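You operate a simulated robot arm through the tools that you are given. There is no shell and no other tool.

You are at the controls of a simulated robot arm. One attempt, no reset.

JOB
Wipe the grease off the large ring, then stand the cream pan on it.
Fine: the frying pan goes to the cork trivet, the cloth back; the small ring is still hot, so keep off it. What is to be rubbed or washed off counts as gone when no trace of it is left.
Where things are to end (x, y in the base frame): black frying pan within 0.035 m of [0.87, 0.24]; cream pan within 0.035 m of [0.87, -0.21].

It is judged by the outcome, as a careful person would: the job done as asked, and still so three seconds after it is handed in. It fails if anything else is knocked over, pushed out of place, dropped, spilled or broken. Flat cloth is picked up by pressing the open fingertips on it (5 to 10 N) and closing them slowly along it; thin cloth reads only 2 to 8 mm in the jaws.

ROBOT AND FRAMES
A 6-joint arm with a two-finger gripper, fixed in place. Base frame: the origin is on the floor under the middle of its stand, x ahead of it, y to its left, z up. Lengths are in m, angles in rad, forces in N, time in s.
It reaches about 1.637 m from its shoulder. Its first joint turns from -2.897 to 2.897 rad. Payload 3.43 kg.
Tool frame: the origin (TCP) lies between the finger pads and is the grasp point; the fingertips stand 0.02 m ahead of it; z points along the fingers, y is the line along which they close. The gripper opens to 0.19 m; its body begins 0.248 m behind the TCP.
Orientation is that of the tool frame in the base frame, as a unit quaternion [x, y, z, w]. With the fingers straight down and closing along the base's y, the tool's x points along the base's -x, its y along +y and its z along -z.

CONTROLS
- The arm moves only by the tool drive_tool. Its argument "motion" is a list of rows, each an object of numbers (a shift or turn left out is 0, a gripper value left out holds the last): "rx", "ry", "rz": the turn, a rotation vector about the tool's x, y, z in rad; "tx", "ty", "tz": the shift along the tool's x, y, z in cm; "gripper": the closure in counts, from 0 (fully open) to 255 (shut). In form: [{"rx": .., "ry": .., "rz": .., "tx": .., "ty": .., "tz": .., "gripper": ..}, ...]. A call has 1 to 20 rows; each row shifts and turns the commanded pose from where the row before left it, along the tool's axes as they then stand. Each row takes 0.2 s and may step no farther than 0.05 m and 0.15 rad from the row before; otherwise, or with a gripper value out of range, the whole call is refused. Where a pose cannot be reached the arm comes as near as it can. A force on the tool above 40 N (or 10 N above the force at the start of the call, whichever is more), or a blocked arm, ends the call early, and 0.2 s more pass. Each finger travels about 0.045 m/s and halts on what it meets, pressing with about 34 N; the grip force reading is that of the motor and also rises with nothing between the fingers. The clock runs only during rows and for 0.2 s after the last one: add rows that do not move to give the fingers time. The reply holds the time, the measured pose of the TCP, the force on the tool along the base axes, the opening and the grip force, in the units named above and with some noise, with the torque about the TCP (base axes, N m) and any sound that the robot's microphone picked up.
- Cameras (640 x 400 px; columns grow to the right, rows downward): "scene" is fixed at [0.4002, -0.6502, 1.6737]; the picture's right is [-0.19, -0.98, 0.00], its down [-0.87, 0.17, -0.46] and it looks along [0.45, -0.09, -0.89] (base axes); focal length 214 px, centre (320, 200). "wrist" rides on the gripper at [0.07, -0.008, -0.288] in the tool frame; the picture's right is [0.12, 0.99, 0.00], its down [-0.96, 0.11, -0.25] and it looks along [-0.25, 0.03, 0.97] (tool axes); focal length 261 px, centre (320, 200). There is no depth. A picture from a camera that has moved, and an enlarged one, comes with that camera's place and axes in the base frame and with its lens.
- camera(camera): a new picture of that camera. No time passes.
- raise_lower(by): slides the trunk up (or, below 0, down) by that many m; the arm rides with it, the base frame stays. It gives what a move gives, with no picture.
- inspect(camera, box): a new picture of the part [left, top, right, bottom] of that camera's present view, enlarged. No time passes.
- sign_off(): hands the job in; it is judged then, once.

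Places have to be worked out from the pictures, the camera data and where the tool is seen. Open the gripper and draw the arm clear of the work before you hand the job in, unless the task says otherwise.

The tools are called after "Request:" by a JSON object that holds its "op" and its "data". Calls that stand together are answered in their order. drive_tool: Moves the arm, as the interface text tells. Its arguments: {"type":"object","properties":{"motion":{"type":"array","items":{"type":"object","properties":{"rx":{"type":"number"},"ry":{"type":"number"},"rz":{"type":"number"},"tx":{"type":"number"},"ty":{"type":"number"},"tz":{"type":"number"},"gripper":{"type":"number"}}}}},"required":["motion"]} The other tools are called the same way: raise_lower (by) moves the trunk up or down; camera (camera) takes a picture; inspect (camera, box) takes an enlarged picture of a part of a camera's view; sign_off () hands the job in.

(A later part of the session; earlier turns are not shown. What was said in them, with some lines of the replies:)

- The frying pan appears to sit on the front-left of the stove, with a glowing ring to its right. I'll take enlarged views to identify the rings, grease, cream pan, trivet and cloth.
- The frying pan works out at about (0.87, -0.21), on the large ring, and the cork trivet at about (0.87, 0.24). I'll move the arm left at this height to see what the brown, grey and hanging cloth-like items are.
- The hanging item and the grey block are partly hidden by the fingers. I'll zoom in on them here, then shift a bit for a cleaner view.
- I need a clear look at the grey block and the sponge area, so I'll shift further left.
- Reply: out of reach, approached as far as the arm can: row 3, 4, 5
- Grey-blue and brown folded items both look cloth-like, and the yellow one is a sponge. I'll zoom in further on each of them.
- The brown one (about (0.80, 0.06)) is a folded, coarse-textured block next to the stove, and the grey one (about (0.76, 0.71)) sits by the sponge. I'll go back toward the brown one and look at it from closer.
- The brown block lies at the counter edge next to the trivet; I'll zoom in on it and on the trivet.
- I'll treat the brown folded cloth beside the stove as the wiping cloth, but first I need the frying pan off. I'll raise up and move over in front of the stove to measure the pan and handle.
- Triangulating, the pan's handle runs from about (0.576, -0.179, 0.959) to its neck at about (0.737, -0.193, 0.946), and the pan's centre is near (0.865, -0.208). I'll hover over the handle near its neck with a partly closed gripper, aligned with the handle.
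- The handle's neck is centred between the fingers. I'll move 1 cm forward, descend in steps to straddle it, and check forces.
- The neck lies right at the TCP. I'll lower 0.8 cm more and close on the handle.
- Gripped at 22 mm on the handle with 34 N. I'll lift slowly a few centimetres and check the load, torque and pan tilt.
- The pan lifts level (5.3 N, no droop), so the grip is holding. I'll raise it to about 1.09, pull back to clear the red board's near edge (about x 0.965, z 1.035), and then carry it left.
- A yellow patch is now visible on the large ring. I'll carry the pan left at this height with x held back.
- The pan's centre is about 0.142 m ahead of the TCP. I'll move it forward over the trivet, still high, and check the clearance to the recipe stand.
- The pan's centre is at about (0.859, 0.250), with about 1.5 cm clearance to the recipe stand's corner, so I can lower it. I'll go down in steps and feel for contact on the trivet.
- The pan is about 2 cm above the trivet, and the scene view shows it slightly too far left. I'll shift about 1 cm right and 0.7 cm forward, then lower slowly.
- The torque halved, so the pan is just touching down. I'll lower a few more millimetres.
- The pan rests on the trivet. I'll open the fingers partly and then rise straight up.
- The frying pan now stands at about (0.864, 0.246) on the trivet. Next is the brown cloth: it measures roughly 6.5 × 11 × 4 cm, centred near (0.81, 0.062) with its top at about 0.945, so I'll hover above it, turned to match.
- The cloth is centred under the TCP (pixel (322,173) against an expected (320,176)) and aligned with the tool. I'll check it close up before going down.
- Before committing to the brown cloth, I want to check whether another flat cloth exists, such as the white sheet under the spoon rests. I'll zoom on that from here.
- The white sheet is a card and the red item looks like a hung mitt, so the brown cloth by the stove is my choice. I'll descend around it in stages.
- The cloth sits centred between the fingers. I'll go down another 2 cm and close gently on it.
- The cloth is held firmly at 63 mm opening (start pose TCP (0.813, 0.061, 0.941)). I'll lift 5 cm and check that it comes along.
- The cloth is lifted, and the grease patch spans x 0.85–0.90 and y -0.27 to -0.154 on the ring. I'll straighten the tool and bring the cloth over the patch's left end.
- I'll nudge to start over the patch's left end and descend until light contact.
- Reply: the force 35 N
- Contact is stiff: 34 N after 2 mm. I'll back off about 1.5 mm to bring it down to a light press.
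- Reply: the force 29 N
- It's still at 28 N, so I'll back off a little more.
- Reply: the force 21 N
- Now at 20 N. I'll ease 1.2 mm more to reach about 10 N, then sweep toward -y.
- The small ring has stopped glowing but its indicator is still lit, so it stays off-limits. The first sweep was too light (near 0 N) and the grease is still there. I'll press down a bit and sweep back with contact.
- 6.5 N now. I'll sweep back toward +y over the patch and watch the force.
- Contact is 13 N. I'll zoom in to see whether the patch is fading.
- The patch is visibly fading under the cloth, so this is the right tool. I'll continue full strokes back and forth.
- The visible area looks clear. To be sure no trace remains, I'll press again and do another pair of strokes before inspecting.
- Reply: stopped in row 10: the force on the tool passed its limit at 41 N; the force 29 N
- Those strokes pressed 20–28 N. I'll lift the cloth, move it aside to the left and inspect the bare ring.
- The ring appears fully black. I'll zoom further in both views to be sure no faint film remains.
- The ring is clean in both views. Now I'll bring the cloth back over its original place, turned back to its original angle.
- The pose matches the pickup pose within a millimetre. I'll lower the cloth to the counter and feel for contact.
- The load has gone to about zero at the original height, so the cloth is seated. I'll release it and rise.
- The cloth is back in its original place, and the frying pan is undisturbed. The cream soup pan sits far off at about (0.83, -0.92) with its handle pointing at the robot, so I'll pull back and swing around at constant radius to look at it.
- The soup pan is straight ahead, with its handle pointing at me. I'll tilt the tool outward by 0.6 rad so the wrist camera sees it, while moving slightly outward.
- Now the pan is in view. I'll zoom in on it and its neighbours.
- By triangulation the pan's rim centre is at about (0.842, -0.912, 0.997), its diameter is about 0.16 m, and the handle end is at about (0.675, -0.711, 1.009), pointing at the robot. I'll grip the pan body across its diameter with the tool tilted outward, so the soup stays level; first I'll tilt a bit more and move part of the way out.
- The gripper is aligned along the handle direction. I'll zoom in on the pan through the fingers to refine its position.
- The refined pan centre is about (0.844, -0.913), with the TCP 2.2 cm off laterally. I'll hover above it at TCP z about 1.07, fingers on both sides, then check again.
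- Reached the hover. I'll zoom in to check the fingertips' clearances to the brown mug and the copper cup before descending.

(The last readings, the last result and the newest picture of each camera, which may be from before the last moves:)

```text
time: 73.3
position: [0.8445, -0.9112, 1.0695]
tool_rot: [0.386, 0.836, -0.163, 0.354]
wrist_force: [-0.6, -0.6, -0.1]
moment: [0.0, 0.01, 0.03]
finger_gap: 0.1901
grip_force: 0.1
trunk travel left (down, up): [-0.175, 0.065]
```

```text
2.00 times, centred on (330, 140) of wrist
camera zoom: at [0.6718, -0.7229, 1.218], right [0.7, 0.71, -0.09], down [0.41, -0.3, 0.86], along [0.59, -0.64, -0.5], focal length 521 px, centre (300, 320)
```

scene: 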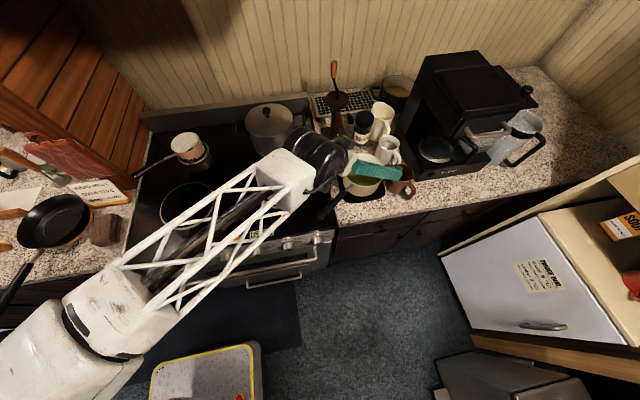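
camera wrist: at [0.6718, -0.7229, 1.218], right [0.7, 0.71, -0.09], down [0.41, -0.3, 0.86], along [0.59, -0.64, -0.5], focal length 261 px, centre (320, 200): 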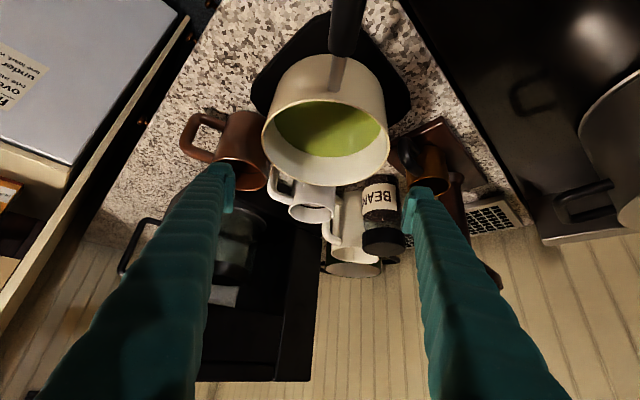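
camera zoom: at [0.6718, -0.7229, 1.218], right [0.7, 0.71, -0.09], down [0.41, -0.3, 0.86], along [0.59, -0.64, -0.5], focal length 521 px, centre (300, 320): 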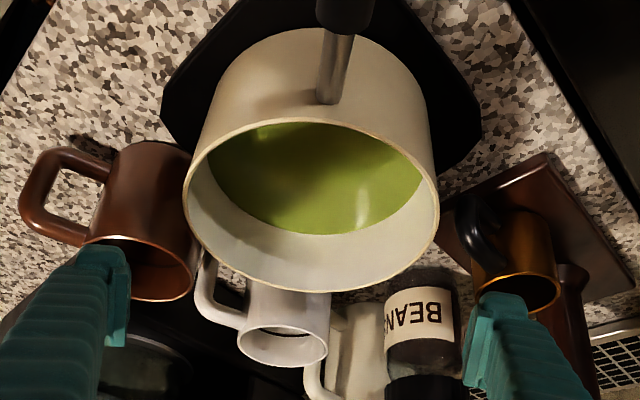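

I need a closer look at the copper cup's handle next to the pan, since the left finger must fit beside it.

Request:
{"op": "inspect", "data": {"camera": "wrist", "box": [370, 100, 480, 210]}}

Request:
{"op": "inspect", "data": {"camera": "wrist", "box": [170, 90, 280, 220]}}

Request:
{"op": "inspect", "data": {"camera": "scene", "box": [325, 120, 405, 200]}}

```text
3.64 times, centred on (425, 155) of wrist
camera zoom: at [0.6718, -0.7229, 1.218], right [0.7, 0.71, -0.09], down [0.41, -0.3, 0.86], along [0.59, -0.64, -0.5], focal length 948 px, centre (-62, 364)
```

zoom: 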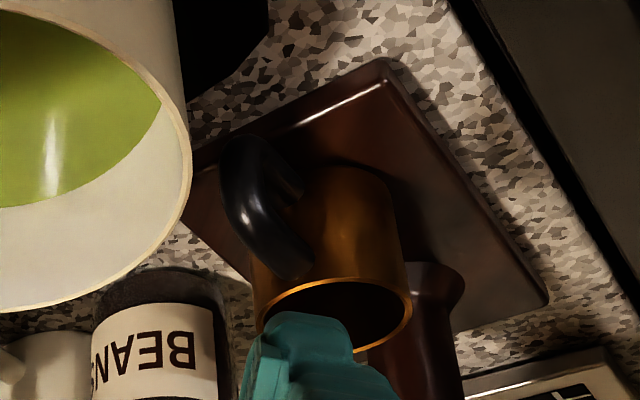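

```text
3.08 times, centred on (225, 155) of wrist
camera zoom: at [0.6718, -0.7229, 1.218], right [0.7, 0.71, -0.09], down [0.41, -0.3, 0.86], along [0.59, -0.64, -0.5], focal length 802 px, centre (612, 338)
```

zoom: 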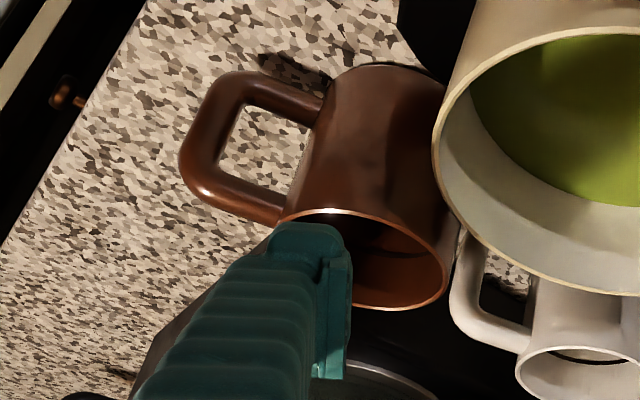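

```text
5.00 times, centred on (365, 160) of scene
camera zoom: at [0.4002, -0.6502, 1.6737], right [-0.19, -0.98, 0.0], down [-0.87, 0.17, -0.46], along [0.45, -0.09, -0.89], focal length 1072 px, centre (95, 400)
```

zoom: 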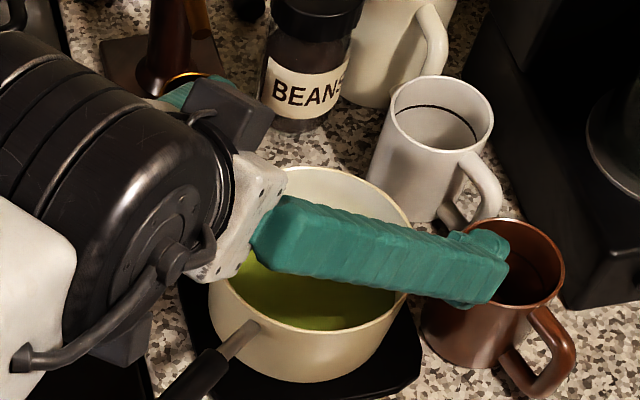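

Clearances work out: the cup's handle tip is at about 11 cm lateral and 3 cm beyond the pan's centre, and the mug is further out. I'll shift 0.8 cm inward, narrow slightly, and descend vertically 5 cm to check.

Request:
{"op": "drive_tool", "data": {"motion": [{"tx": 0.557, "tz": -0.574, "gripper": 8}, {"tx": 0.7176, "tz": 0.6958}, {"tx": 0.7176, "tz": 0.6958}, {"tx": 0.7176, "tz": 0.6958}, {"tx": 0.7176, "tz": 0.6958}, {"tx": 0.7176, "tz": 0.6958}, {}, {}]}}

Request:
{"op": "camera", "data": {"camera": "wrist"}}

Request:
{"op": "inspect", "data": {"camera": "wrist", "box": [170, 40, 490, 240]}}

Request:
{"op": "inspect", "data": {"camera": "scene", "box": [325, 120, 425, 220]}}

```text
time: 75.1
position: [0.8396, -0.9061, 1.0186]
tool_rot: [0.385, 0.837, -0.163, 0.354]
wrist_force: [0.1, -0.1, -0.7]
moment: [0.06, 0.04, -0.02]
finger_gap: 0.1839
grip_force: 0.0
trunk travel left (down, up): [-0.175, 0.065]
```

```text
taken
camera wrist: at [0.6666, -0.7179, 1.1665], right [0.7, 0.71, -0.09], down [0.41, -0.3, 0.86], along [0.59, -0.64, -0.5], focal length 261 px, centre (320, 200)
```

wrist: 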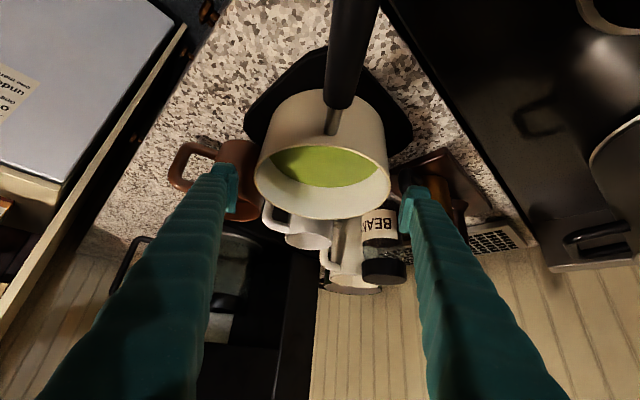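

```text
2.00 times, centred on (330, 140) of wrist
camera zoom: at [0.6666, -0.7179, 1.1665], right [0.7, 0.71, -0.09], down [0.41, -0.3, 0.86], along [0.59, -0.64, -0.5], focal length 521 px, centre (300, 320)
```

zoom: 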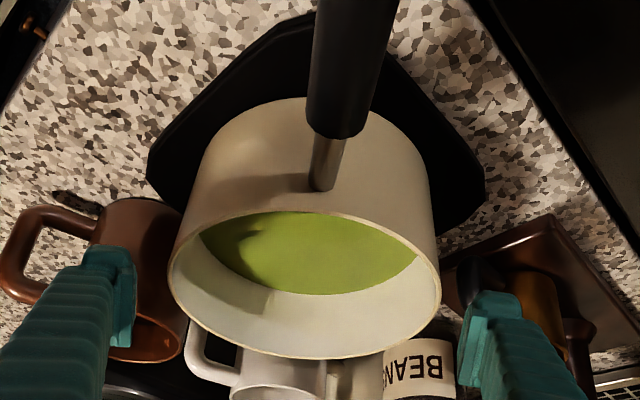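

```text
4.00 times, centred on (375, 170) of scene
camera zoom: at [0.4002, -0.6502, 1.6737], right [-0.19, -0.98, 0.0], down [-0.87, 0.17, -0.46], along [0.45, -0.09, -0.89], focal length 858 px, centre (100, 320)
```

zoom: 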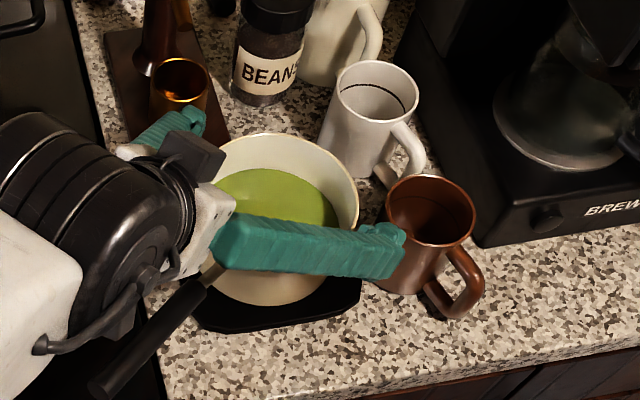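

The pan is centred between the fingers (about -0.0785 to +0.0774 laterally, against ±0.092 for the fingers). I'll go down 2.5 cm more and check again.

Request:
{"op": "drive_tool", "data": {"motion": [{"tx": 0.7176, "tz": 0.6958}, {"tx": 0.7176, "tz": 0.6958}, {"tx": 0.3588, "tz": 0.3479}, {}, {}]}}

Request:
{"op": "inspect", "data": {"camera": "wrist", "box": [170, 80, 490, 280]}}

Request:
{"op": "inspect", "data": {"camera": "wrist", "box": [370, 130, 480, 240]}}

Request:
{"op": "inspect", "data": {"camera": "scene", "box": [325, 120, 425, 220]}}

```text
time: 76.3
position: [0.84, -0.9044, 0.993]
tool_rot: [0.385, 0.836, -0.163, 0.355]
wrist_force: [-1.0, 0.8, -0.5]
moment: [-0.02, 0.04, 0.01]
finger_gap: 0.1841
grip_force: 0.1
trunk travel left (down, up): [-0.175, 0.065]
```

```text
2.00 times, centred on (330, 180) of wrist
camera zoom: at [0.6672, -0.7181, 1.1414], right [0.7, 0.71, -0.09], down [0.41, -0.3, 0.86], along [0.59, -0.64, -0.5], focal length 521 px, centre (300, 240)
```

zoom: 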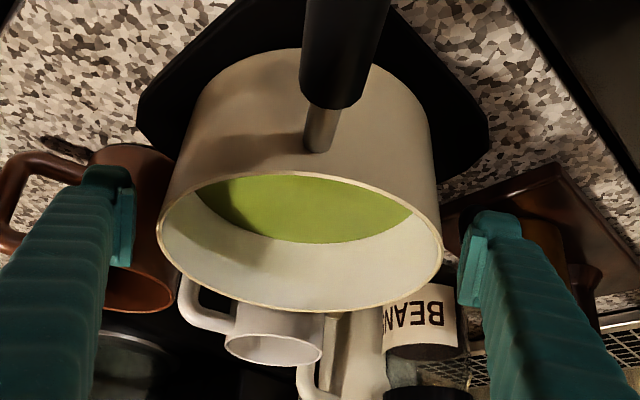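

```text
3.64 times, centred on (425, 185) of wrist
camera zoom: at [0.6672, -0.7181, 1.1414], right [0.7, 0.71, -0.09], down [0.41, -0.3, 0.86], along [0.59, -0.64, -0.5], focal length 948 px, centre (-62, 254)
```

zoom: 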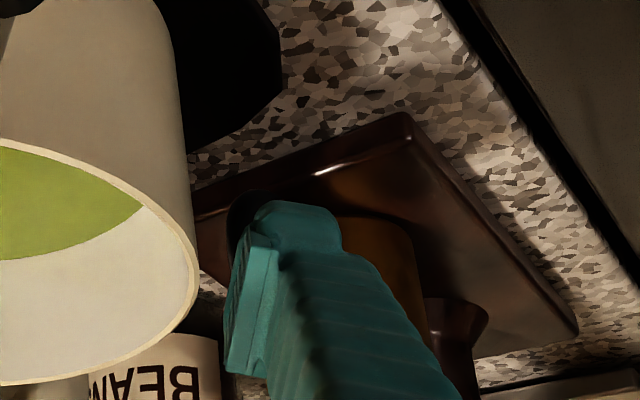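

```text
4.00 times, centred on (375, 170) of scene
camera zoom: at [0.4002, -0.6502, 1.6737], right [-0.19, -0.98, 0.0], down [-0.87, 0.17, -0.46], along [0.45, -0.09, -0.89], focal length 858 px, centre (100, 320)
```

zoom: 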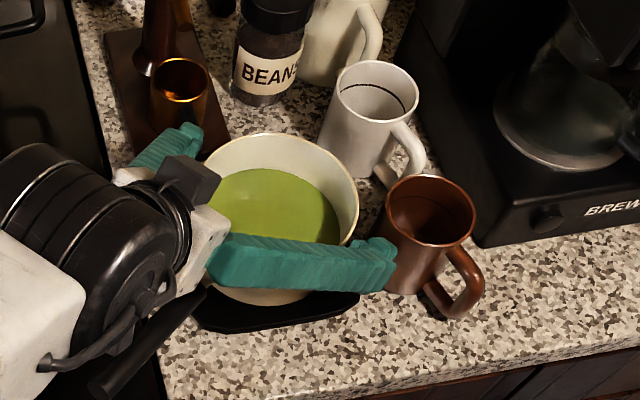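

Contact near the rim is enough, so I don't need to go deep next to the cup's handle. I'll lower just 0.8 cm to TCP z of about 0.985, then close gently in small steps.

Request:
{"op": "drive_tool", "data": {"motion": [{"tx": 0.287, "tz": 0.278}, {"tx": 0.287, "tz": 0.278}, {}, {"gripper": 16}, {"gripper": 24}, {"gripper": 30}, {"gripper": 34}, {"gripper": 38}, {"gripper": 41}, {"gripper": 44}, {}]}}

Request:
{"op": "inspect", "data": {"camera": "wrist", "box": [170, 80, 490, 280]}}

```text
time: 78.7
position: [0.84, -0.905, 0.9852]
tool_rot: [0.385, 0.837, -0.163, 0.354]
wrist_force: [1.2, 0.8, 0.6]
moment: [0.02, -0.01, 0.03]
finger_gap: 0.1605
grip_force: 34.3
trunk travel left (down, up): [-0.175, 0.065]
```

```text
2.00 times, centred on (330, 180) of wrist
camera zoom: at [0.667, -0.7179, 1.1335], right [0.7, 0.71, -0.09], down [0.41, -0.3, 0.86], along [0.59, -0.64, -0.5], focal length 521 px, centre (300, 240)
```

zoom: 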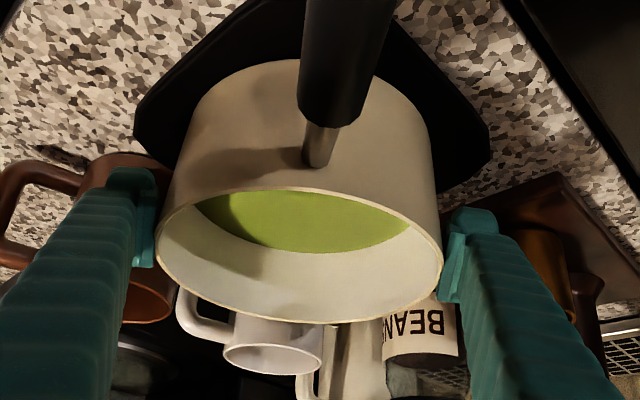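

Gripped across the body at 160 mm with 34 N. I'll firm up the closure command and lift very gently 1 cm to check the load and level.

Request:
{"op": "drive_tool", "data": {"motion": [{"gripper": 60}, {"gripper": 80}, {}, {"tx": -0.144, "tz": -0.139}, {"tx": -0.144, "tz": -0.139}, {"tx": -0.215, "tz": -0.209}, {"tx": -0.215, "tz": -0.209}, {}, {}]}}

Request:
{"op": "inspect", "data": {"camera": "wrist", "box": [170, 80, 490, 280]}}

Request:
{"op": "inspect", "data": {"camera": "scene", "box": [325, 120, 425, 220]}}

```text
time: 80.7
position: [0.84, -0.906, 0.9943]
tool_rot: [0.386, 0.836, -0.164, 0.354]
wrist_force: [-0.4, -1.0, -4.6]
moment: [-0.11, -0.03, 0.04]
finger_gap: 0.1602
grip_force: 33.9
trunk travel left (down, up): [-0.175, 0.065]
```

```text
2.00 times, centred on (330, 180) of wrist
camera zoom: at [0.6665, -0.7177, 1.1431], right [0.7, 0.71, -0.09], down [0.41, -0.3, 0.86], along [0.59, -0.64, -0.5], focal length 521 px, centre (300, 240)
```

zoom: 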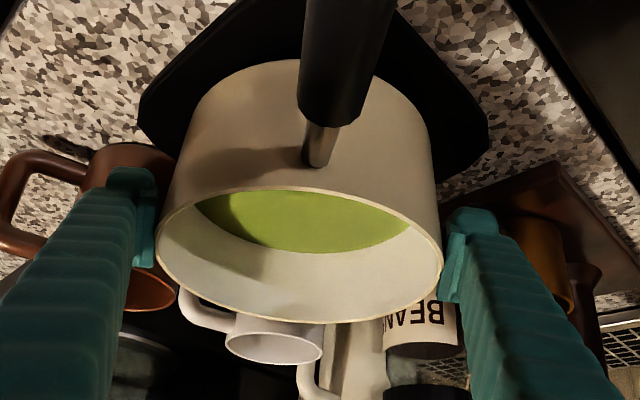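

```text
4.00 times, centred on (375, 170) of scene
camera zoom: at [0.4002, -0.6502, 1.6737], right [-0.19, -0.98, 0.0], down [-0.87, 0.17, -0.46], along [0.45, -0.09, -0.89], focal length 858 px, centre (100, 320)
```

zoom: 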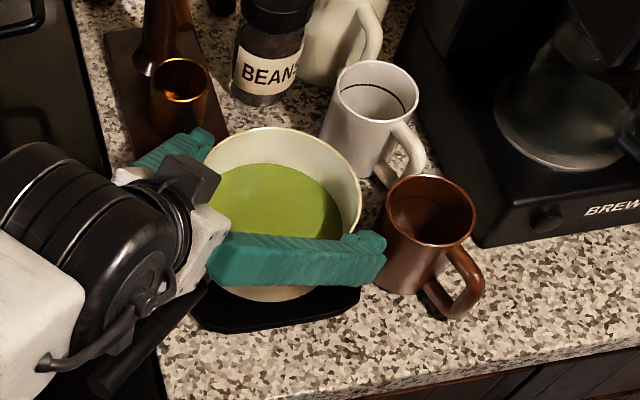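

The pan lifts level, with about 5 N load and no slip. I'll raise it slowly another 7 cm.

Request:
{"op": "drive_tool", "data": {"motion": [{"tx": -0.287, "tz": -0.278}, {"tx": -0.43, "tz": -0.417}, {"tx": -0.574, "tz": -0.557}, {"tx": -0.574, "tz": -0.557}, {"tx": -0.574, "tz": -0.557}, {"tx": -0.574, "tz": -0.557}, {"tx": -0.574, "tz": -0.557}, {"tx": -0.574, "tz": -0.557}, {"tx": -0.574, "tz": -0.557}, {"tx": -0.43, "tz": -0.417}, {"tx": -0.215, "tz": -0.209}, {}, {}]}}

Request:
{"op": "inspect", "data": {"camera": "wrist", "box": [170, 80, 490, 280]}}

Request:
{"op": "camera", "data": {"camera": "scene"}}

```text
time: 83.5
position: [0.8381, -0.9056, 1.0694]
tool_rot: [0.384, 0.837, -0.163, 0.355]
wrist_force: [-0.3, -0.8, -5.1]
moment: [-0.1, -0.1, 0.01]
finger_gap: 0.1599
grip_force: 33.8
trunk travel left (down, up): [-0.175, 0.065]
```

```text
2.00 times, centred on (330, 180) of wrist
camera zoom: at [0.666, -0.7181, 1.2183], right [0.7, 0.71, -0.09], down [0.41, -0.3, 0.86], along [0.59, -0.64, -0.5], focal length 521 px, centre (300, 240)
```

zoom: 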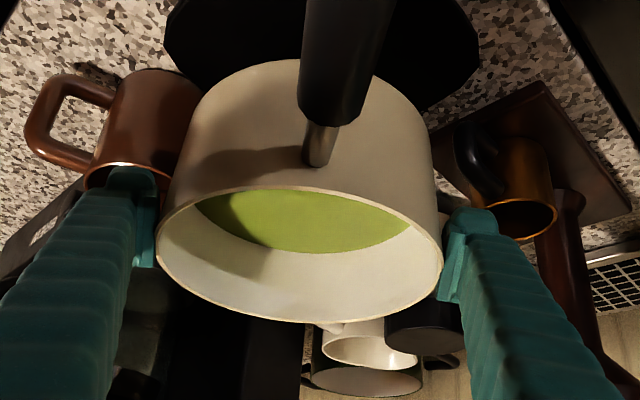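

```text
taken
```

scene: 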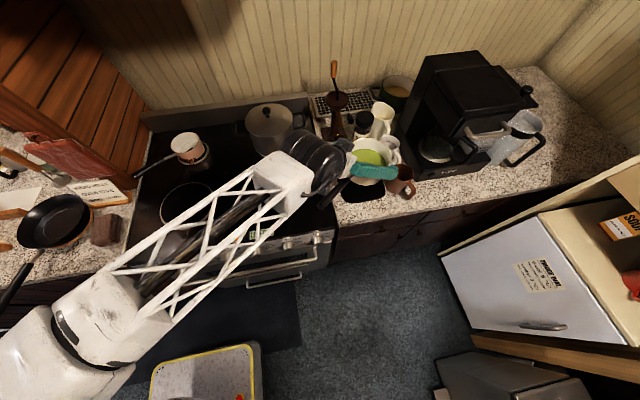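

Everything is steady and the neighbours haven't moved. I'll pull the pan straight back toward the robot, with a smooth ramp, to keep it off the hot ring.

Request:
{"op": "drive_tool", "data": {"motion": [{"tx": 0.348, "tz": -0.359}, {"tx": 0.696, "tz": -0.718}, {"tx": 1.044, "tz": -1.076}, {"tx": 1.392, "tz": -1.435}, {"tx": 1.392, "tz": -1.435}, {"tx": 1.392, "tz": -1.435}, {"tx": 1.392, "tz": -1.435}, {"tx": 1.392, "tz": -1.435}, {"tx": 1.392, "tz": -1.435}, {"tx": 1.392, "tz": -1.435}, {"tx": 1.392, "tz": -1.435}, {"tx": 1.392, "tz": -1.435}, {"tx": 1.044, "tz": -1.076}, {"tx": 0.696, "tz": -0.718}, {"tx": 0.348, "tz": -0.359}, {}]}}

Request:
{"op": "inspect", "data": {"camera": "wrist", "box": [170, 80, 490, 280]}}

```text
time: 86.9
position: [0.6824, -0.7217, 1.0693]
tool_rot: [0.386, 0.836, -0.163, 0.353]
wrist_force: [0.8, 0.0, -5.9]
moment: [-0.12, -0.1, -0.02]
finger_gap: 0.16
grip_force: 34.0
trunk travel left (down, up): [-0.175, 0.065]
```

```text
2.00 times, centred on (330, 180) of wrist
camera zoom: at [0.5103, -0.5346, 1.2179], right [0.7, 0.71, -0.09], down [0.41, -0.3, 0.86], along [0.59, -0.64, -0.5], focal length 521 px, centre (300, 240)
```

zoom: 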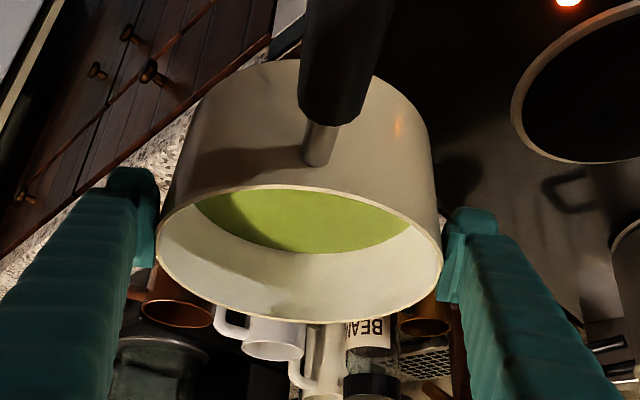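

Still level. I'll pull back another 20 cm.

Request:
{"op": "drive_tool", "data": {"motion": [{"tx": 0.348, "tz": -0.359}, {"tx": 0.696, "tz": -0.718}, {"tx": 1.044, "tz": -1.076}, {"tx": 1.392, "tz": -1.435}, {"tx": 1.392, "tz": -1.435}, {"tx": 1.392, "tz": -1.435}, {"tx": 1.392, "tz": -1.435}, {"tx": 1.392, "tz": -1.435}, {"tx": 1.392, "tz": -1.435}, {"tx": 1.392, "tz": -1.435}, {"tx": 1.044, "tz": -1.076}, {"tx": 0.696, "tz": -0.718}, {"tx": 0.348, "tz": -0.359}, {}]}}

Request:
{"op": "camera", "data": {"camera": "wrist"}}

Request:
{"op": "camera", "data": {"camera": "scene"}}

```text
time: 89.9
position: [0.5514, -0.5694, 1.0693]
tool_rot: [0.386, 0.837, -0.163, 0.353]
wrist_force: [-0.2, -0.8, -4.9]
moment: [-0.14, -0.11, 0.0]
finger_gap: 0.16
grip_force: 33.9
trunk travel left (down, up): [-0.175, 0.065]
```

```text
taken
camera wrist: at [0.3797, -0.3821, 1.2186], right [0.7, 0.71, -0.09], down [0.41, -0.3, 0.86], along [0.58, -0.64, -0.5], focal length 261 px, centre (320, 200)
```

wrist: 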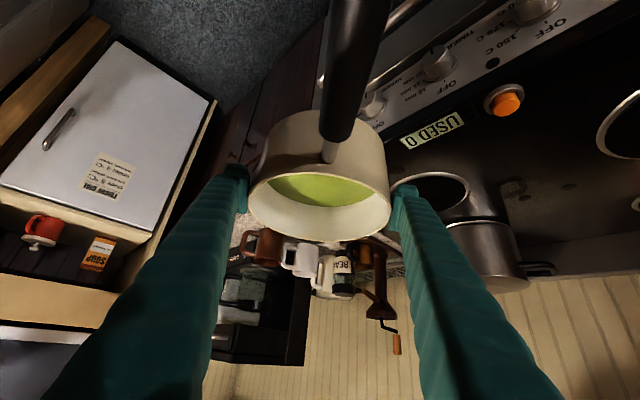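

```text
taken
```

scene: 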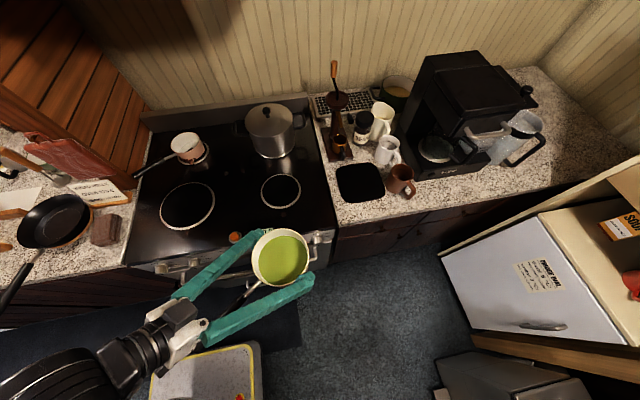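

The soup is level and the pan is clear of everything. Now I'll swing it around toward the large ring on a circular path (rotation about vertical), passing well inside the hot ring.

Request:
{"op": "drive_tool", "data": {"motion": [{"ty": 0.723, "rx": -0.00718, "rz": -0.00696}, {"ty": 1.446, "rx": -0.01435, "rz": -0.01392}, {"ty": 2.169, "rx": -0.02153, "rz": -0.02087}, {"ty": 2.169, "rx": -0.02153, "rz": -0.02087}, {"ty": 2.169, "rx": -0.02153, "rz": -0.02087}, {"ty": 2.169, "rx": -0.02153, "rz": -0.02087}, {"ty": 2.169, "rx": -0.02153, "rz": -0.02087}, {"ty": 2.169, "rx": -0.02153, "rz": -0.02087}, {"ty": 2.169, "rx": -0.02153, "rz": -0.02087}, {"ty": 2.169, "rx": -0.02153, "rz": -0.02087}, {"ty": 2.169, "rx": -0.02153, "rz": -0.02087}, {"ty": 1.446, "rx": -0.01435, "rz": -0.01392}, {"ty": 0.723, "rx": -0.00718, "rz": -0.00696}, {}]}}

Request:
{"op": "camera", "data": {"camera": "wrist"}}

Request:
{"op": "camera", "data": {"camera": "scene"}}

```text
time: 92.9
position: [0.7081, -0.3889, 1.0725]
tool_rot: [0.243, 0.888, -0.104, 0.376]
wrist_force: [-0.5, 0.3, -5.4]
moment: [-0.07, -0.14, 0.0]
finger_gap: 0.1595
grip_force: 33.4
trunk travel left (down, up): [-0.175, 0.065]
```

```text
taken
camera wrist: at [0.484, -0.2672, 1.2202], right [0.43, 0.9, -0.09], down [0.48, -0.15, 0.86], along [0.76, -0.42, -0.5], focal length 261 px, centre (320, 200)
```

wrist: 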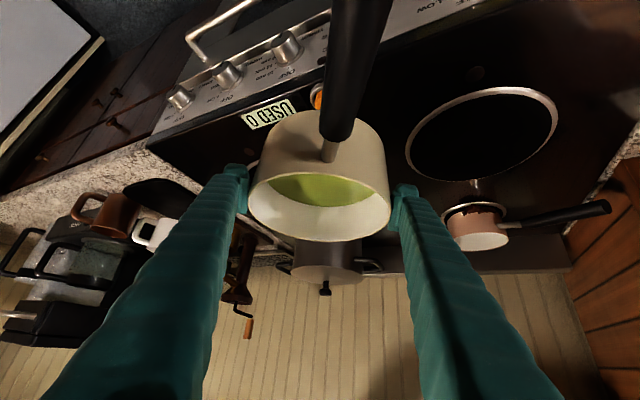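

```text
taken
```

scene: 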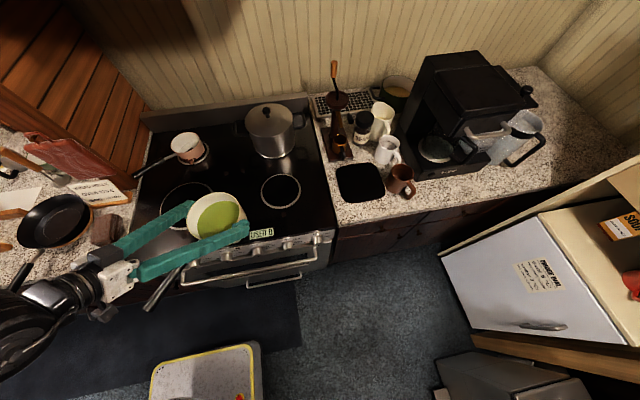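

On track, still level. I'll continue the swing.

Request:
{"op": "drive_tool", "data": {"motion": [{"ty": 0.723, "rx": -0.00718, "rz": -0.00696}, {"ty": 1.446, "rx": -0.01435, "rz": -0.01392}, {"ty": 2.169, "rx": -0.02153, "rz": -0.02087}, {"ty": 2.169, "rx": -0.02153, "rz": -0.02087}, {"ty": 2.169, "rx": -0.02153, "rz": -0.02087}, {"ty": 2.169, "rx": -0.02153, "rz": -0.02087}, {"ty": 2.169, "rx": -0.02153, "rz": -0.02087}, {"ty": 2.169, "rx": -0.02153, "rz": -0.02087}, {"ty": 2.169, "rx": -0.02153, "rz": -0.02087}, {"ty": 2.169, "rx": -0.02153, "rz": -0.02087}, {"ty": 1.446, "rx": -0.01435, "rz": -0.01392}, {"ty": 0.542, "rx": -0.00538, "rz": -0.00522}, {}, {}]}}

Request:
{"op": "camera", "data": {"camera": "wrist"}}

Request:
{"op": "camera", "data": {"camera": "scene"}}

```text
time: 95.9
position: [0.7901, -0.1914, 1.0703]
tool_rot: [0.108, 0.914, -0.047, 0.387]
wrist_force: [0.8, -0.3, -5.3]
moment: [-0.01, -0.09, 0.01]
finger_gap: 0.1596
grip_force: 34.8
trunk travel left (down, up): [-0.175, 0.065]
```

```text
taken
camera wrist: at [0.541, -0.1405, 1.2188], right [0.15, 0.98, -0.09], down [0.51, 0.0, 0.86], along [0.85, -0.18, -0.5], focal length 261 px, centre (320, 200)
```

wrist: 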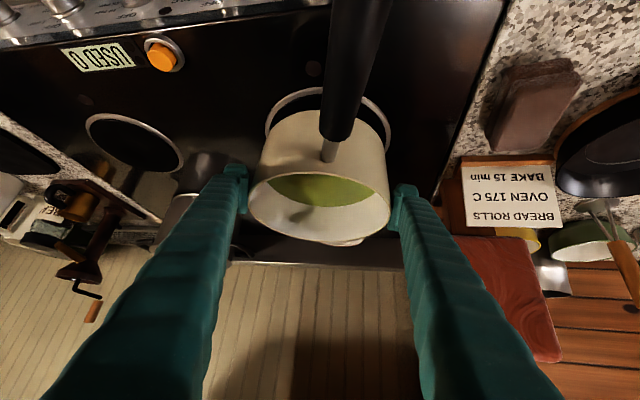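

```text
taken
```

scene: 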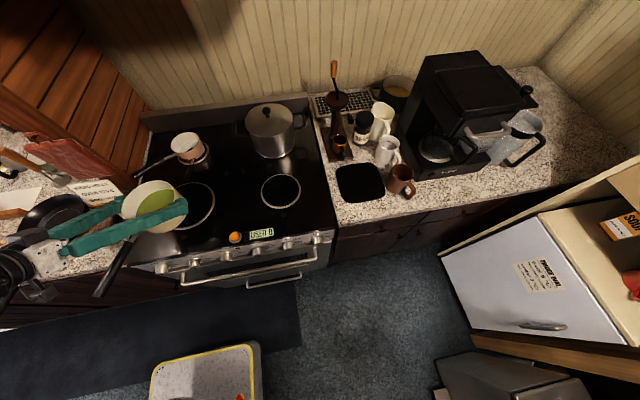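

The remaining offset to the ring centre is about 7.1 cm straight ahead. I'll move out with a ramp, then lower most of the way.

Request:
{"op": "drive_tool", "data": {"motion": [{"tx": -0.348, "tz": 0.359}, {"tx": -0.696, "tz": 0.718}, {"tx": -1.044, "tz": 1.076}, {"tx": -1.044, "tz": 1.076}, {"tx": -0.835, "tz": 0.861}, {"tx": -0.626, "tz": 0.646}, {"tx": -0.348, "tz": 0.359}, {}, {"tx": 0.287, "tz": 0.278}, {"tx": 0.574, "tz": 0.557}, {"tx": 0.718, "tz": 0.696}, {"tx": 0.718, "tz": 0.696}, {"tx": 0.574, "tz": 0.557}, {"tx": 0.287, "tz": 0.278}, {}]}}

Request:
{"op": "camera", "data": {"camera": "wrist"}}

Request:
{"op": "inspect", "data": {"camera": "scene", "box": [120, 130, 260, 270]}}

```text
time: 99.1
position: [0.8612, -0.2094, 1.0247]
tool_rot: [0.109, 0.914, -0.048, 0.387]
wrist_force: [0.3, -0.2, -4.5]
moment: [-0.09, -0.11, 0.02]
finger_gap: 0.1593
grip_force: 34.4
trunk travel left (down, up): [-0.175, 0.065]
```

```text
taken
camera wrist: at [0.6105, -0.1581, 1.1748], right [0.15, 0.98, -0.09], down [0.51, 0.0, 0.86], along [0.85, -0.18, -0.5], focal length 261 px, centre (320, 200)
```

wrist: 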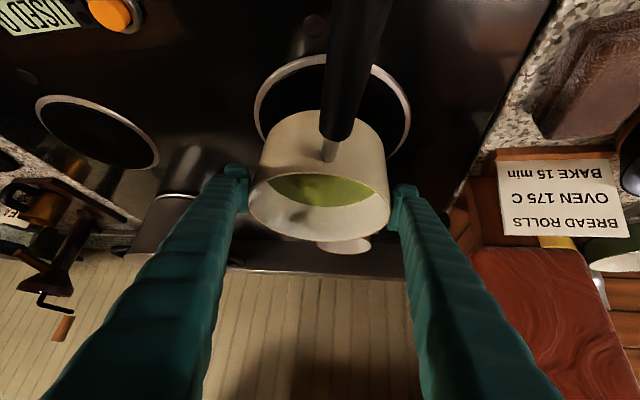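

```text
2.86 times, centred on (190, 200) of scene
camera zoom: at [0.4002, -0.6502, 1.6737], right [-0.19, -0.98, 0.0], down [-0.87, 0.17, -0.46], along [0.45, -0.09, -0.89], focal length 613 px, centre (691, 200)
```

zoom: 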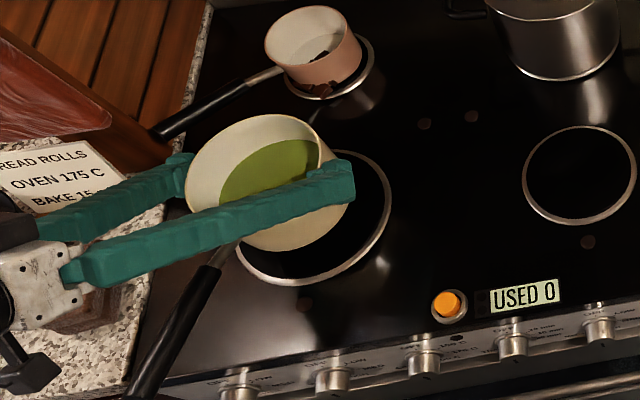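

The pan's centre should be at about (0.872, -0.212). I'll lower it slowly to just above the ring.

Request:
{"op": "drive_tool", "data": {"motion": [{"tx": 0.287, "tz": 0.278}, {"tx": 0.431, "tz": 0.417}, {"tx": 0.574, "tz": 0.557}, {"tx": 0.574, "tz": 0.557}, {"tx": 0.287, "tz": 0.278}, {"tx": 0.144, "tz": 0.139}, {}]}}

Request:
{"op": "inspect", "data": {"camera": "scene", "box": [120, 130, 260, 270]}}

Request:
{"op": "inspect", "data": {"camera": "wrist", "box": [220, 30, 440, 250]}}

```text
time: 100.7
position: [0.8605, -0.2082, 0.9945]
tool_rot: [0.11, 0.914, -0.048, 0.387]
wrist_force: [0.3, 0.3, -4.8]
moment: [-0.03, -0.14, -0.01]
finger_gap: 0.1592
grip_force: 33.8
trunk travel left (down, up): [-0.175, 0.065]
```

```text
2.86 times, centred on (190, 200) of scene
camera zoom: at [0.4002, -0.6502, 1.6737], right [-0.19, -0.98, 0.0], down [-0.87, 0.17, -0.46], along [0.45, -0.09, -0.89], focal length 613 px, centre (691, 200)
```

zoom: 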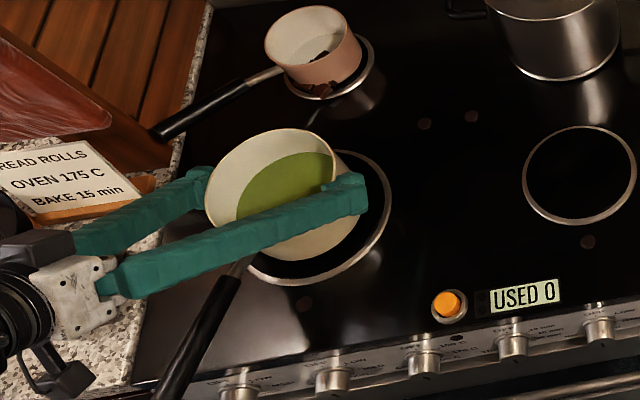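

```text
1.82 times, centred on (330, 140) of wrist
camera zoom: at [0.6111, -0.1583, 1.1425], right [0.15, 0.98, -0.09], down [0.51, 0.0, 0.86], along [0.85, -0.18, -0.5], focal length 474 px, centre (302, 309)
```

zoom: 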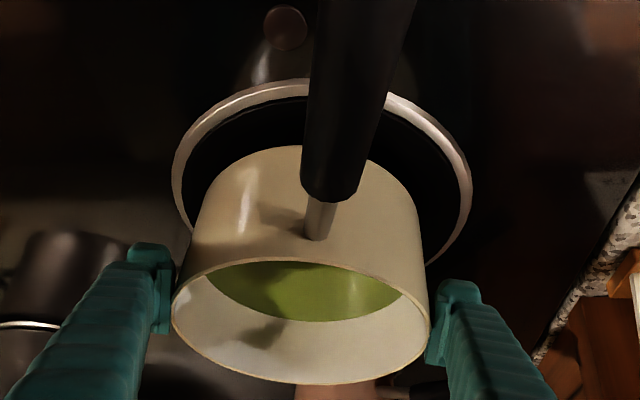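

Pan and ring are concentric to within about 5 mm. I'll lower the last bit in small steps, watching the force.

Request:
{"op": "drive_tool", "data": {"motion": [{"tx": 0.144, "tz": 0.139}, {"tx": 0.144, "tz": 0.139}, {"tx": 0.144, "tz": 0.139}, {}]}}

Request:
{"op": "drive_tool", "data": {"motion": [{"tx": 0.144, "tz": 0.139}, {"tx": 0.144, "tz": 0.139}, {}]}}

```text
time: 101.7
position: [0.86, -0.2099, 0.988]
tool_rot: [0.109, 0.914, -0.048, 0.387]
wrist_force: [0.8, -1.0, -4.9]
moment: [-0.06, -0.08, 0.0]
finger_gap: 0.1593
grip_force: 33.6
trunk travel left (down, up): [-0.175, 0.065]
```

```text
time: 102.5
position: [0.8614, -0.209, 0.9828]
tool_rot: [0.108, 0.914, -0.047, 0.387]
wrist_force: [0.1, 0.1, -4.2]
moment: [-0.03, -0.12, 0.01]
finger_gap: 0.1593
grip_force: 34.3
trunk travel left (down, up): [-0.175, 0.065]
```

Request:
{"op": "drive_tool", "data": {"motion": [{"tx": 0.144, "tz": 0.139}, {}]}}

Request:
{"op": "drive_tool", "data": {"motion": [{"tx": 0.144, "tz": 0.139}, {}]}}

```text
time: 103.1
position: [0.8602, -0.2097, 0.9826]
tool_rot: [0.109, 0.914, -0.047, 0.388]
wrist_force: [-1.1, -0.5, 6.6]
moment: [0.21, 0.71, 0.06]
finger_gap: 0.1592
grip_force: 33.9
trunk travel left (down, up): [-0.175, 0.065]
```

```text
time: 103.7
position: [0.8621, -0.2102, 0.9829]
tool_rot: [0.108, 0.914, -0.047, 0.389]
wrist_force: [8.8, -1.6, 20.0]
moment: [0.82, 0.56, -0.22]
finger_gap: 0.1591
grip_force: 33.7
trunk travel left (down, up): [-0.175, 0.065]
```

The pan is in contact with the ring and now pressing 20 N. I'll back off 3 mm to relieve the load before releasing.

Request:
{"op": "drive_tool", "data": {"motion": [{"tx": -0.108, "tz": -0.104}, {"tx": -0.108, "tz": -0.104}, {}]}}

```text
time: 104.5
position: [0.8601, -0.2106, 0.9809]
tool_rot: [0.108, 0.915, -0.047, 0.387]
wrist_force: [1.2, -1.9, 0.6]
moment: [0.16, -0.15, -0.04]
finger_gap: 0.1587
grip_force: 34.2
trunk travel left (down, up): [-0.175, 0.065]
```

The load is now carried by the ring (+0.6 N). I'll open the fingers gradually.

Request:
{"op": "drive_tool", "data": {"motion": [{"gripper": 44}, {"gripper": 40}, {"gripper": 34}, {"gripper": 26}, {"gripper": 18}, {"gripper": 10}, {"gripper": 4}, {}, {}]}}

Request:
{"op": "inspect", "data": {"camera": "wrist", "box": [200, 60, 460, 260]}}

Request:
{"op": "inspect", "data": {"camera": "scene", "box": [120, 130, 260, 270]}}

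```text
time: 106.5
position: [0.8615, -0.2106, 0.9833]
tool_rot: [0.109, 0.914, -0.048, 0.388]
wrist_force: [-0.2, 0.0, 0.3]
moment: [0.02, -0.01, 0.03]
finger_gap: 0.1867
grip_force: 0.0
trunk travel left (down, up): [-0.175, 0.065]
```

```text
2.00 times, centred on (330, 160) of wrist
camera zoom: at [0.6108, -0.1587, 1.132], right [0.15, 0.98, -0.09], down [0.51, 0.0, 0.86], along [0.85, -0.18, -0.5], focal length 521 px, centre (300, 280)
```

zoom: 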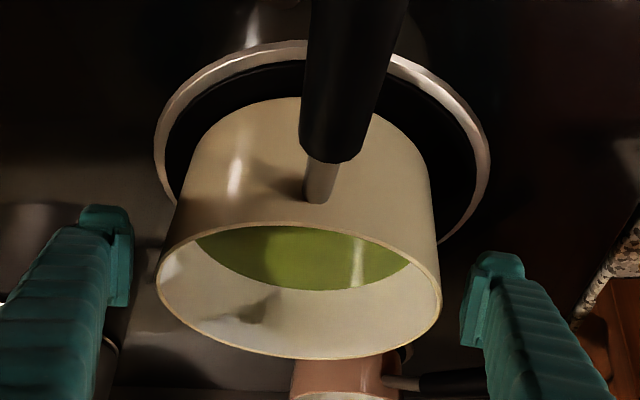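

```text
2.86 times, centred on (190, 200) of scene
camera zoom: at [0.4002, -0.6502, 1.6737], right [-0.19, -0.98, 0.0], down [-0.87, 0.17, -0.46], along [0.45, -0.09, -0.89], focal length 613 px, centre (691, 200)
```

zoom: 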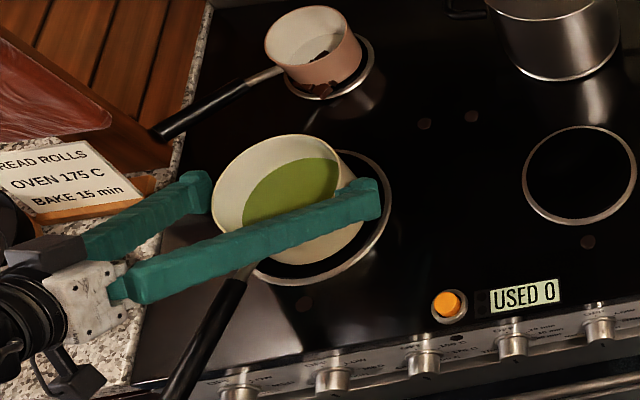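

Released cleanly, with the pan standing on the ring between the fingers. I'll rise straight up, then draw back.

Request:
{"op": "drive_tool", "data": {"motion": [{"tx": -0.359, "tz": -0.348}, {"tx": -0.718, "tz": -0.696}, {"tx": -1.076, "tz": -1.043}, {"tx": -1.435, "tz": -1.39}, {"tx": -1.435, "tz": -1.39}, {"tx": -1.435, "tz": -1.39}, {"tx": -1.435, "tz": -1.39}, {"tx": -1.435, "tz": -1.39}, {}]}}

Request:
{"op": "camera", "data": {"camera": "wrist"}}

```text
time: 108.5
position: [0.8622, -0.2076, 1.1129]
tool_rot: [0.109, 0.915, -0.047, 0.387]
wrist_force: [0.2, 0.4, 0.3]
moment: [-0.01, 0.0, 0.02]
finger_gap: 0.1871
grip_force: 0.0
trunk travel left (down, up): [-0.175, 0.065]
```

```text
taken
camera wrist: at [0.6109, -0.158, 1.2611], right [0.15, 0.98, -0.09], down [0.51, 0.0, 0.86], along [0.85, -0.18, -0.5], focal length 261 px, centre (320, 200)
```

wrist: 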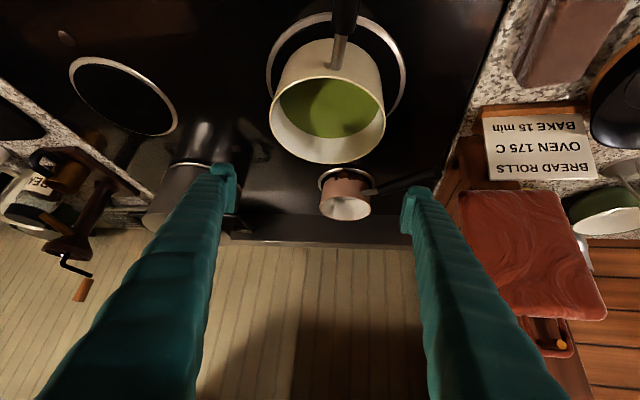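

Clear above the pan. I'll draw back toward the robot and straighten the tool for a check from above.

Request:
{"op": "drive_tool", "data": {"motion": [{"tx": 2.087, "tz": -2.153}, {"tx": 2.783, "tz": -2.87}, {"tx": 2.783, "tz": -2.87}, {"tx": 2.783, "tz": -2.87}, {"tx": 2.783, "tz": -2.87}, {"tx": 2.783, "tz": -2.87}, {"tx": 2.087, "tz": -2.153}, {"ry": 0.14}, {"ry": 0.14}, {"ry": 0.14}, {"ry": 0.14}, {"ry": 0.14}, {"ry": 0.1}, {}]}}

Request:
{"op": "camera", "data": {"camera": "wrist"}}

Request:
{"op": "camera", "data": {"camera": "scene"}}

```text
time: 111.5
position: [0.6086, -0.1477, 1.1134]
tool_rot: [0.118, 0.993, -0.001, 0.0]
wrist_force: [-0.6, -0.1, 0.1]
moment: [0.02, 0.05, 0.02]
finger_gap: 0.1868
grip_force: 0.0
trunk travel left (down, up): [-0.175, 0.065]
```

```text
taken
camera wrist: at [0.5392, -0.1405, 1.3999], right [0.12, 0.99, 0.0], down [0.96, -0.11, 0.25], along [0.24, -0.03, -0.97], focal length 261 px, centre (320, 200)
```

wrist: 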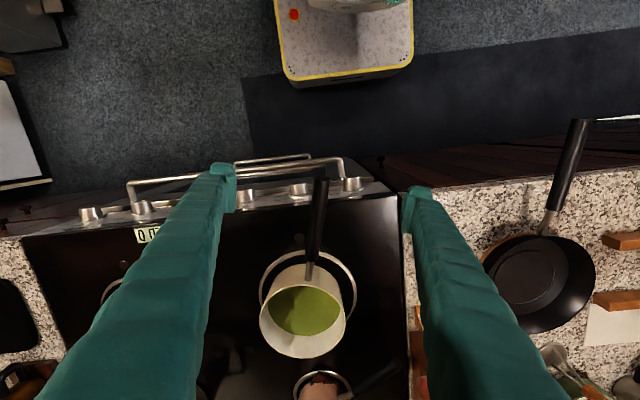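

```text
taken
```

scene: 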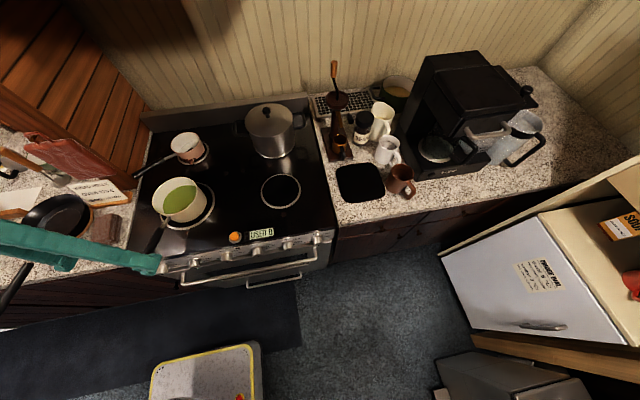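

Everything is in place; I'll verify the cream pan's position precisely with zoomed views, and recheck the other items.

Request:
{"op": "inspect", "data": {"camera": "wrist", "box": [230, 170, 390, 380]}}

Request:
{"op": "inspect", "data": {"camera": "scene", "box": [130, 150, 250, 260]}}

Request:
{"op": "inspect", "data": {"camera": "scene", "box": [300, 60, 440, 220]}}

```text
1.90 times, centred on (310, 275) of wrist
camera zoom: at [0.5392, -0.1405, 1.3999], right [0.12, 0.99, 0.0], down [0.96, -0.11, 0.25], along [0.24, -0.03, -0.97], focal length 496 px, centre (339, 57)
```

zoom: 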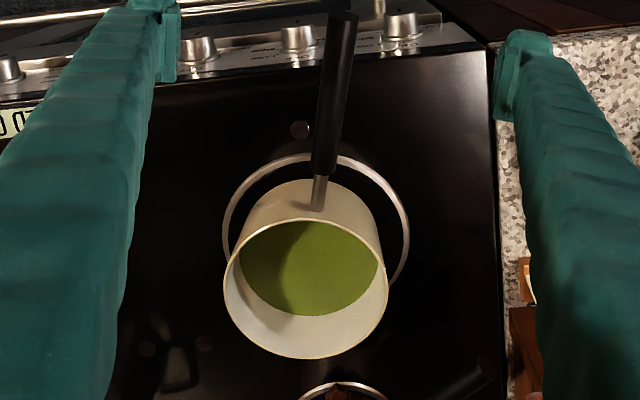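

```text
3.64 times, centred on (190, 205) of scene
camera zoom: at [0.4002, -0.6502, 1.6737], right [-0.19, -0.98, 0.0], down [-0.87, 0.17, -0.46], along [0.45, -0.09, -0.89], focal length 780 px, centre (793, 182)
```

zoom: 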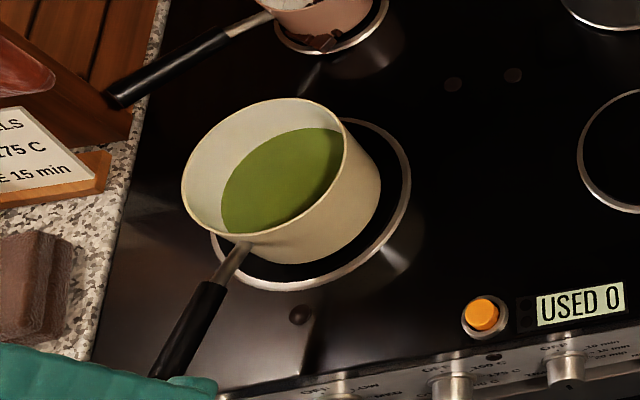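

```text
2.50 times, centred on (370, 140) of scene
camera zoom: at [0.4002, -0.6502, 1.6737], right [-0.19, -0.98, 0.0], down [-0.87, 0.17, -0.46], along [0.45, -0.09, -0.89], focal length 536 px, centre (195, 350)
```

zoom: 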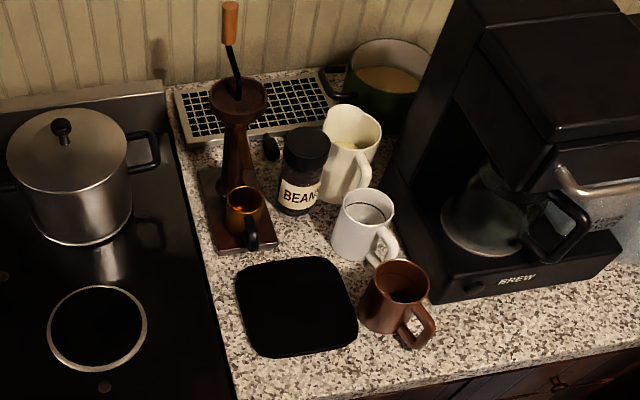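

The cream pan measures at about (0.8675, -0.212) on the clean large ring, and everything else is where it was. I'll raise the arm well clear with the gripper open before handing in.

Request:
{"op": "drive_tool", "data": {"motion": [{"tz": -3, "gripper": 0}, {"tz": -4}, {"tz": -4}, {"tz": -4}, {"tx": 2, "tz": -2}, {}, {}]}}

Request:
{"op": "camera", "data": {"camera": "scene"}}

Request:
{"op": "camera", "data": {"camera": "wrist"}}

Request:
{"op": "inspect", "data": {"camera": "scene", "box": [0, 120, 160, 280]}}

```text
time: 113.1
position: [0.5887, -0.1428, 1.2832]
tool_rot: [0.119, 0.993, -0.001, 0.001]
wrist_force: [0.4, -0.1, -0.3]
moment: [0.0, -0.03, -0.01]
finger_gap: 0.1898
grip_force: 0.2
trunk travel left (down, up): [-0.175, 0.065]
```

```text
taken
```

scene: 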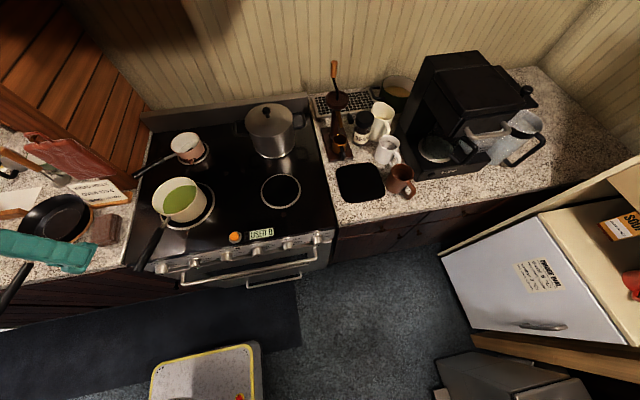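

```text
taken
camera wrist: at [0.5188, -0.1355, 1.57], right [0.12, 0.99, 0.0], down [0.96, -0.11, 0.25], along [0.25, -0.03, -0.97], focal length 261 px, centre (320, 200)
```

wrist: 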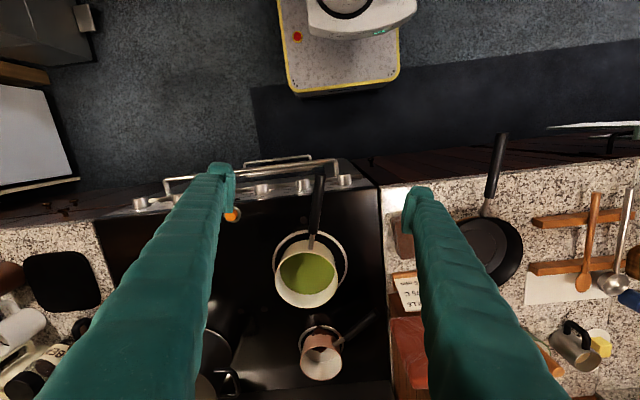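

```text
2.50 times, centred on (80, 200) of scene
camera zoom: at [0.4002, -0.6502, 1.6737], right [-0.19, -0.98, 0.0], down [-0.87, 0.17, -0.46], along [0.45, -0.09, -0.89], focal length 536 px, centre (920, 200)
```

zoom: 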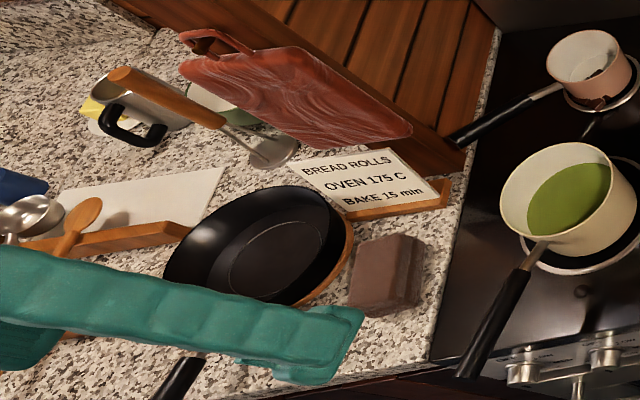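

The ring is clean with the cream pan on it, soup level. The frying pan is on the trivet, the cloth is back, nothing else moved, and the arm is clear with the gripper open, so I'm handing in.

Request:
{"op": "sign_off", "data": {}}

```text
The job is handed in.
```

The grease is wiped off the large ring and the cream pan is standing on it, soup level and nothing spilled. I've handed the job in; no verdict has come back.

| Item | Where it ended (x, y) | Distance from its mark |
|---|---|---|
| Cream pan, on the large ring | about (0.868, -0.212) | about 3 mm |
| Frying pan, on the cork trivet | about (0.864, 0.246) | about 8 mm |

- **Grease:** no trace showed in zoomed views from either camera before I set the pan down.
- **Cloth:** I used the brown folded cloth beside the stove and put it back in its original spot. There was also a grey one by the sink. The brown one took the grease off, so I left the grey one alone.
- **Small ring:** nothing touched it. The gripper passed above it once on the way to the cream pan; the pan itself was carried around it.
- **Everything else:** the mugs, the copper cup and the rest look unmoved in the last pictures. The arm is raised clear with the gripper open.
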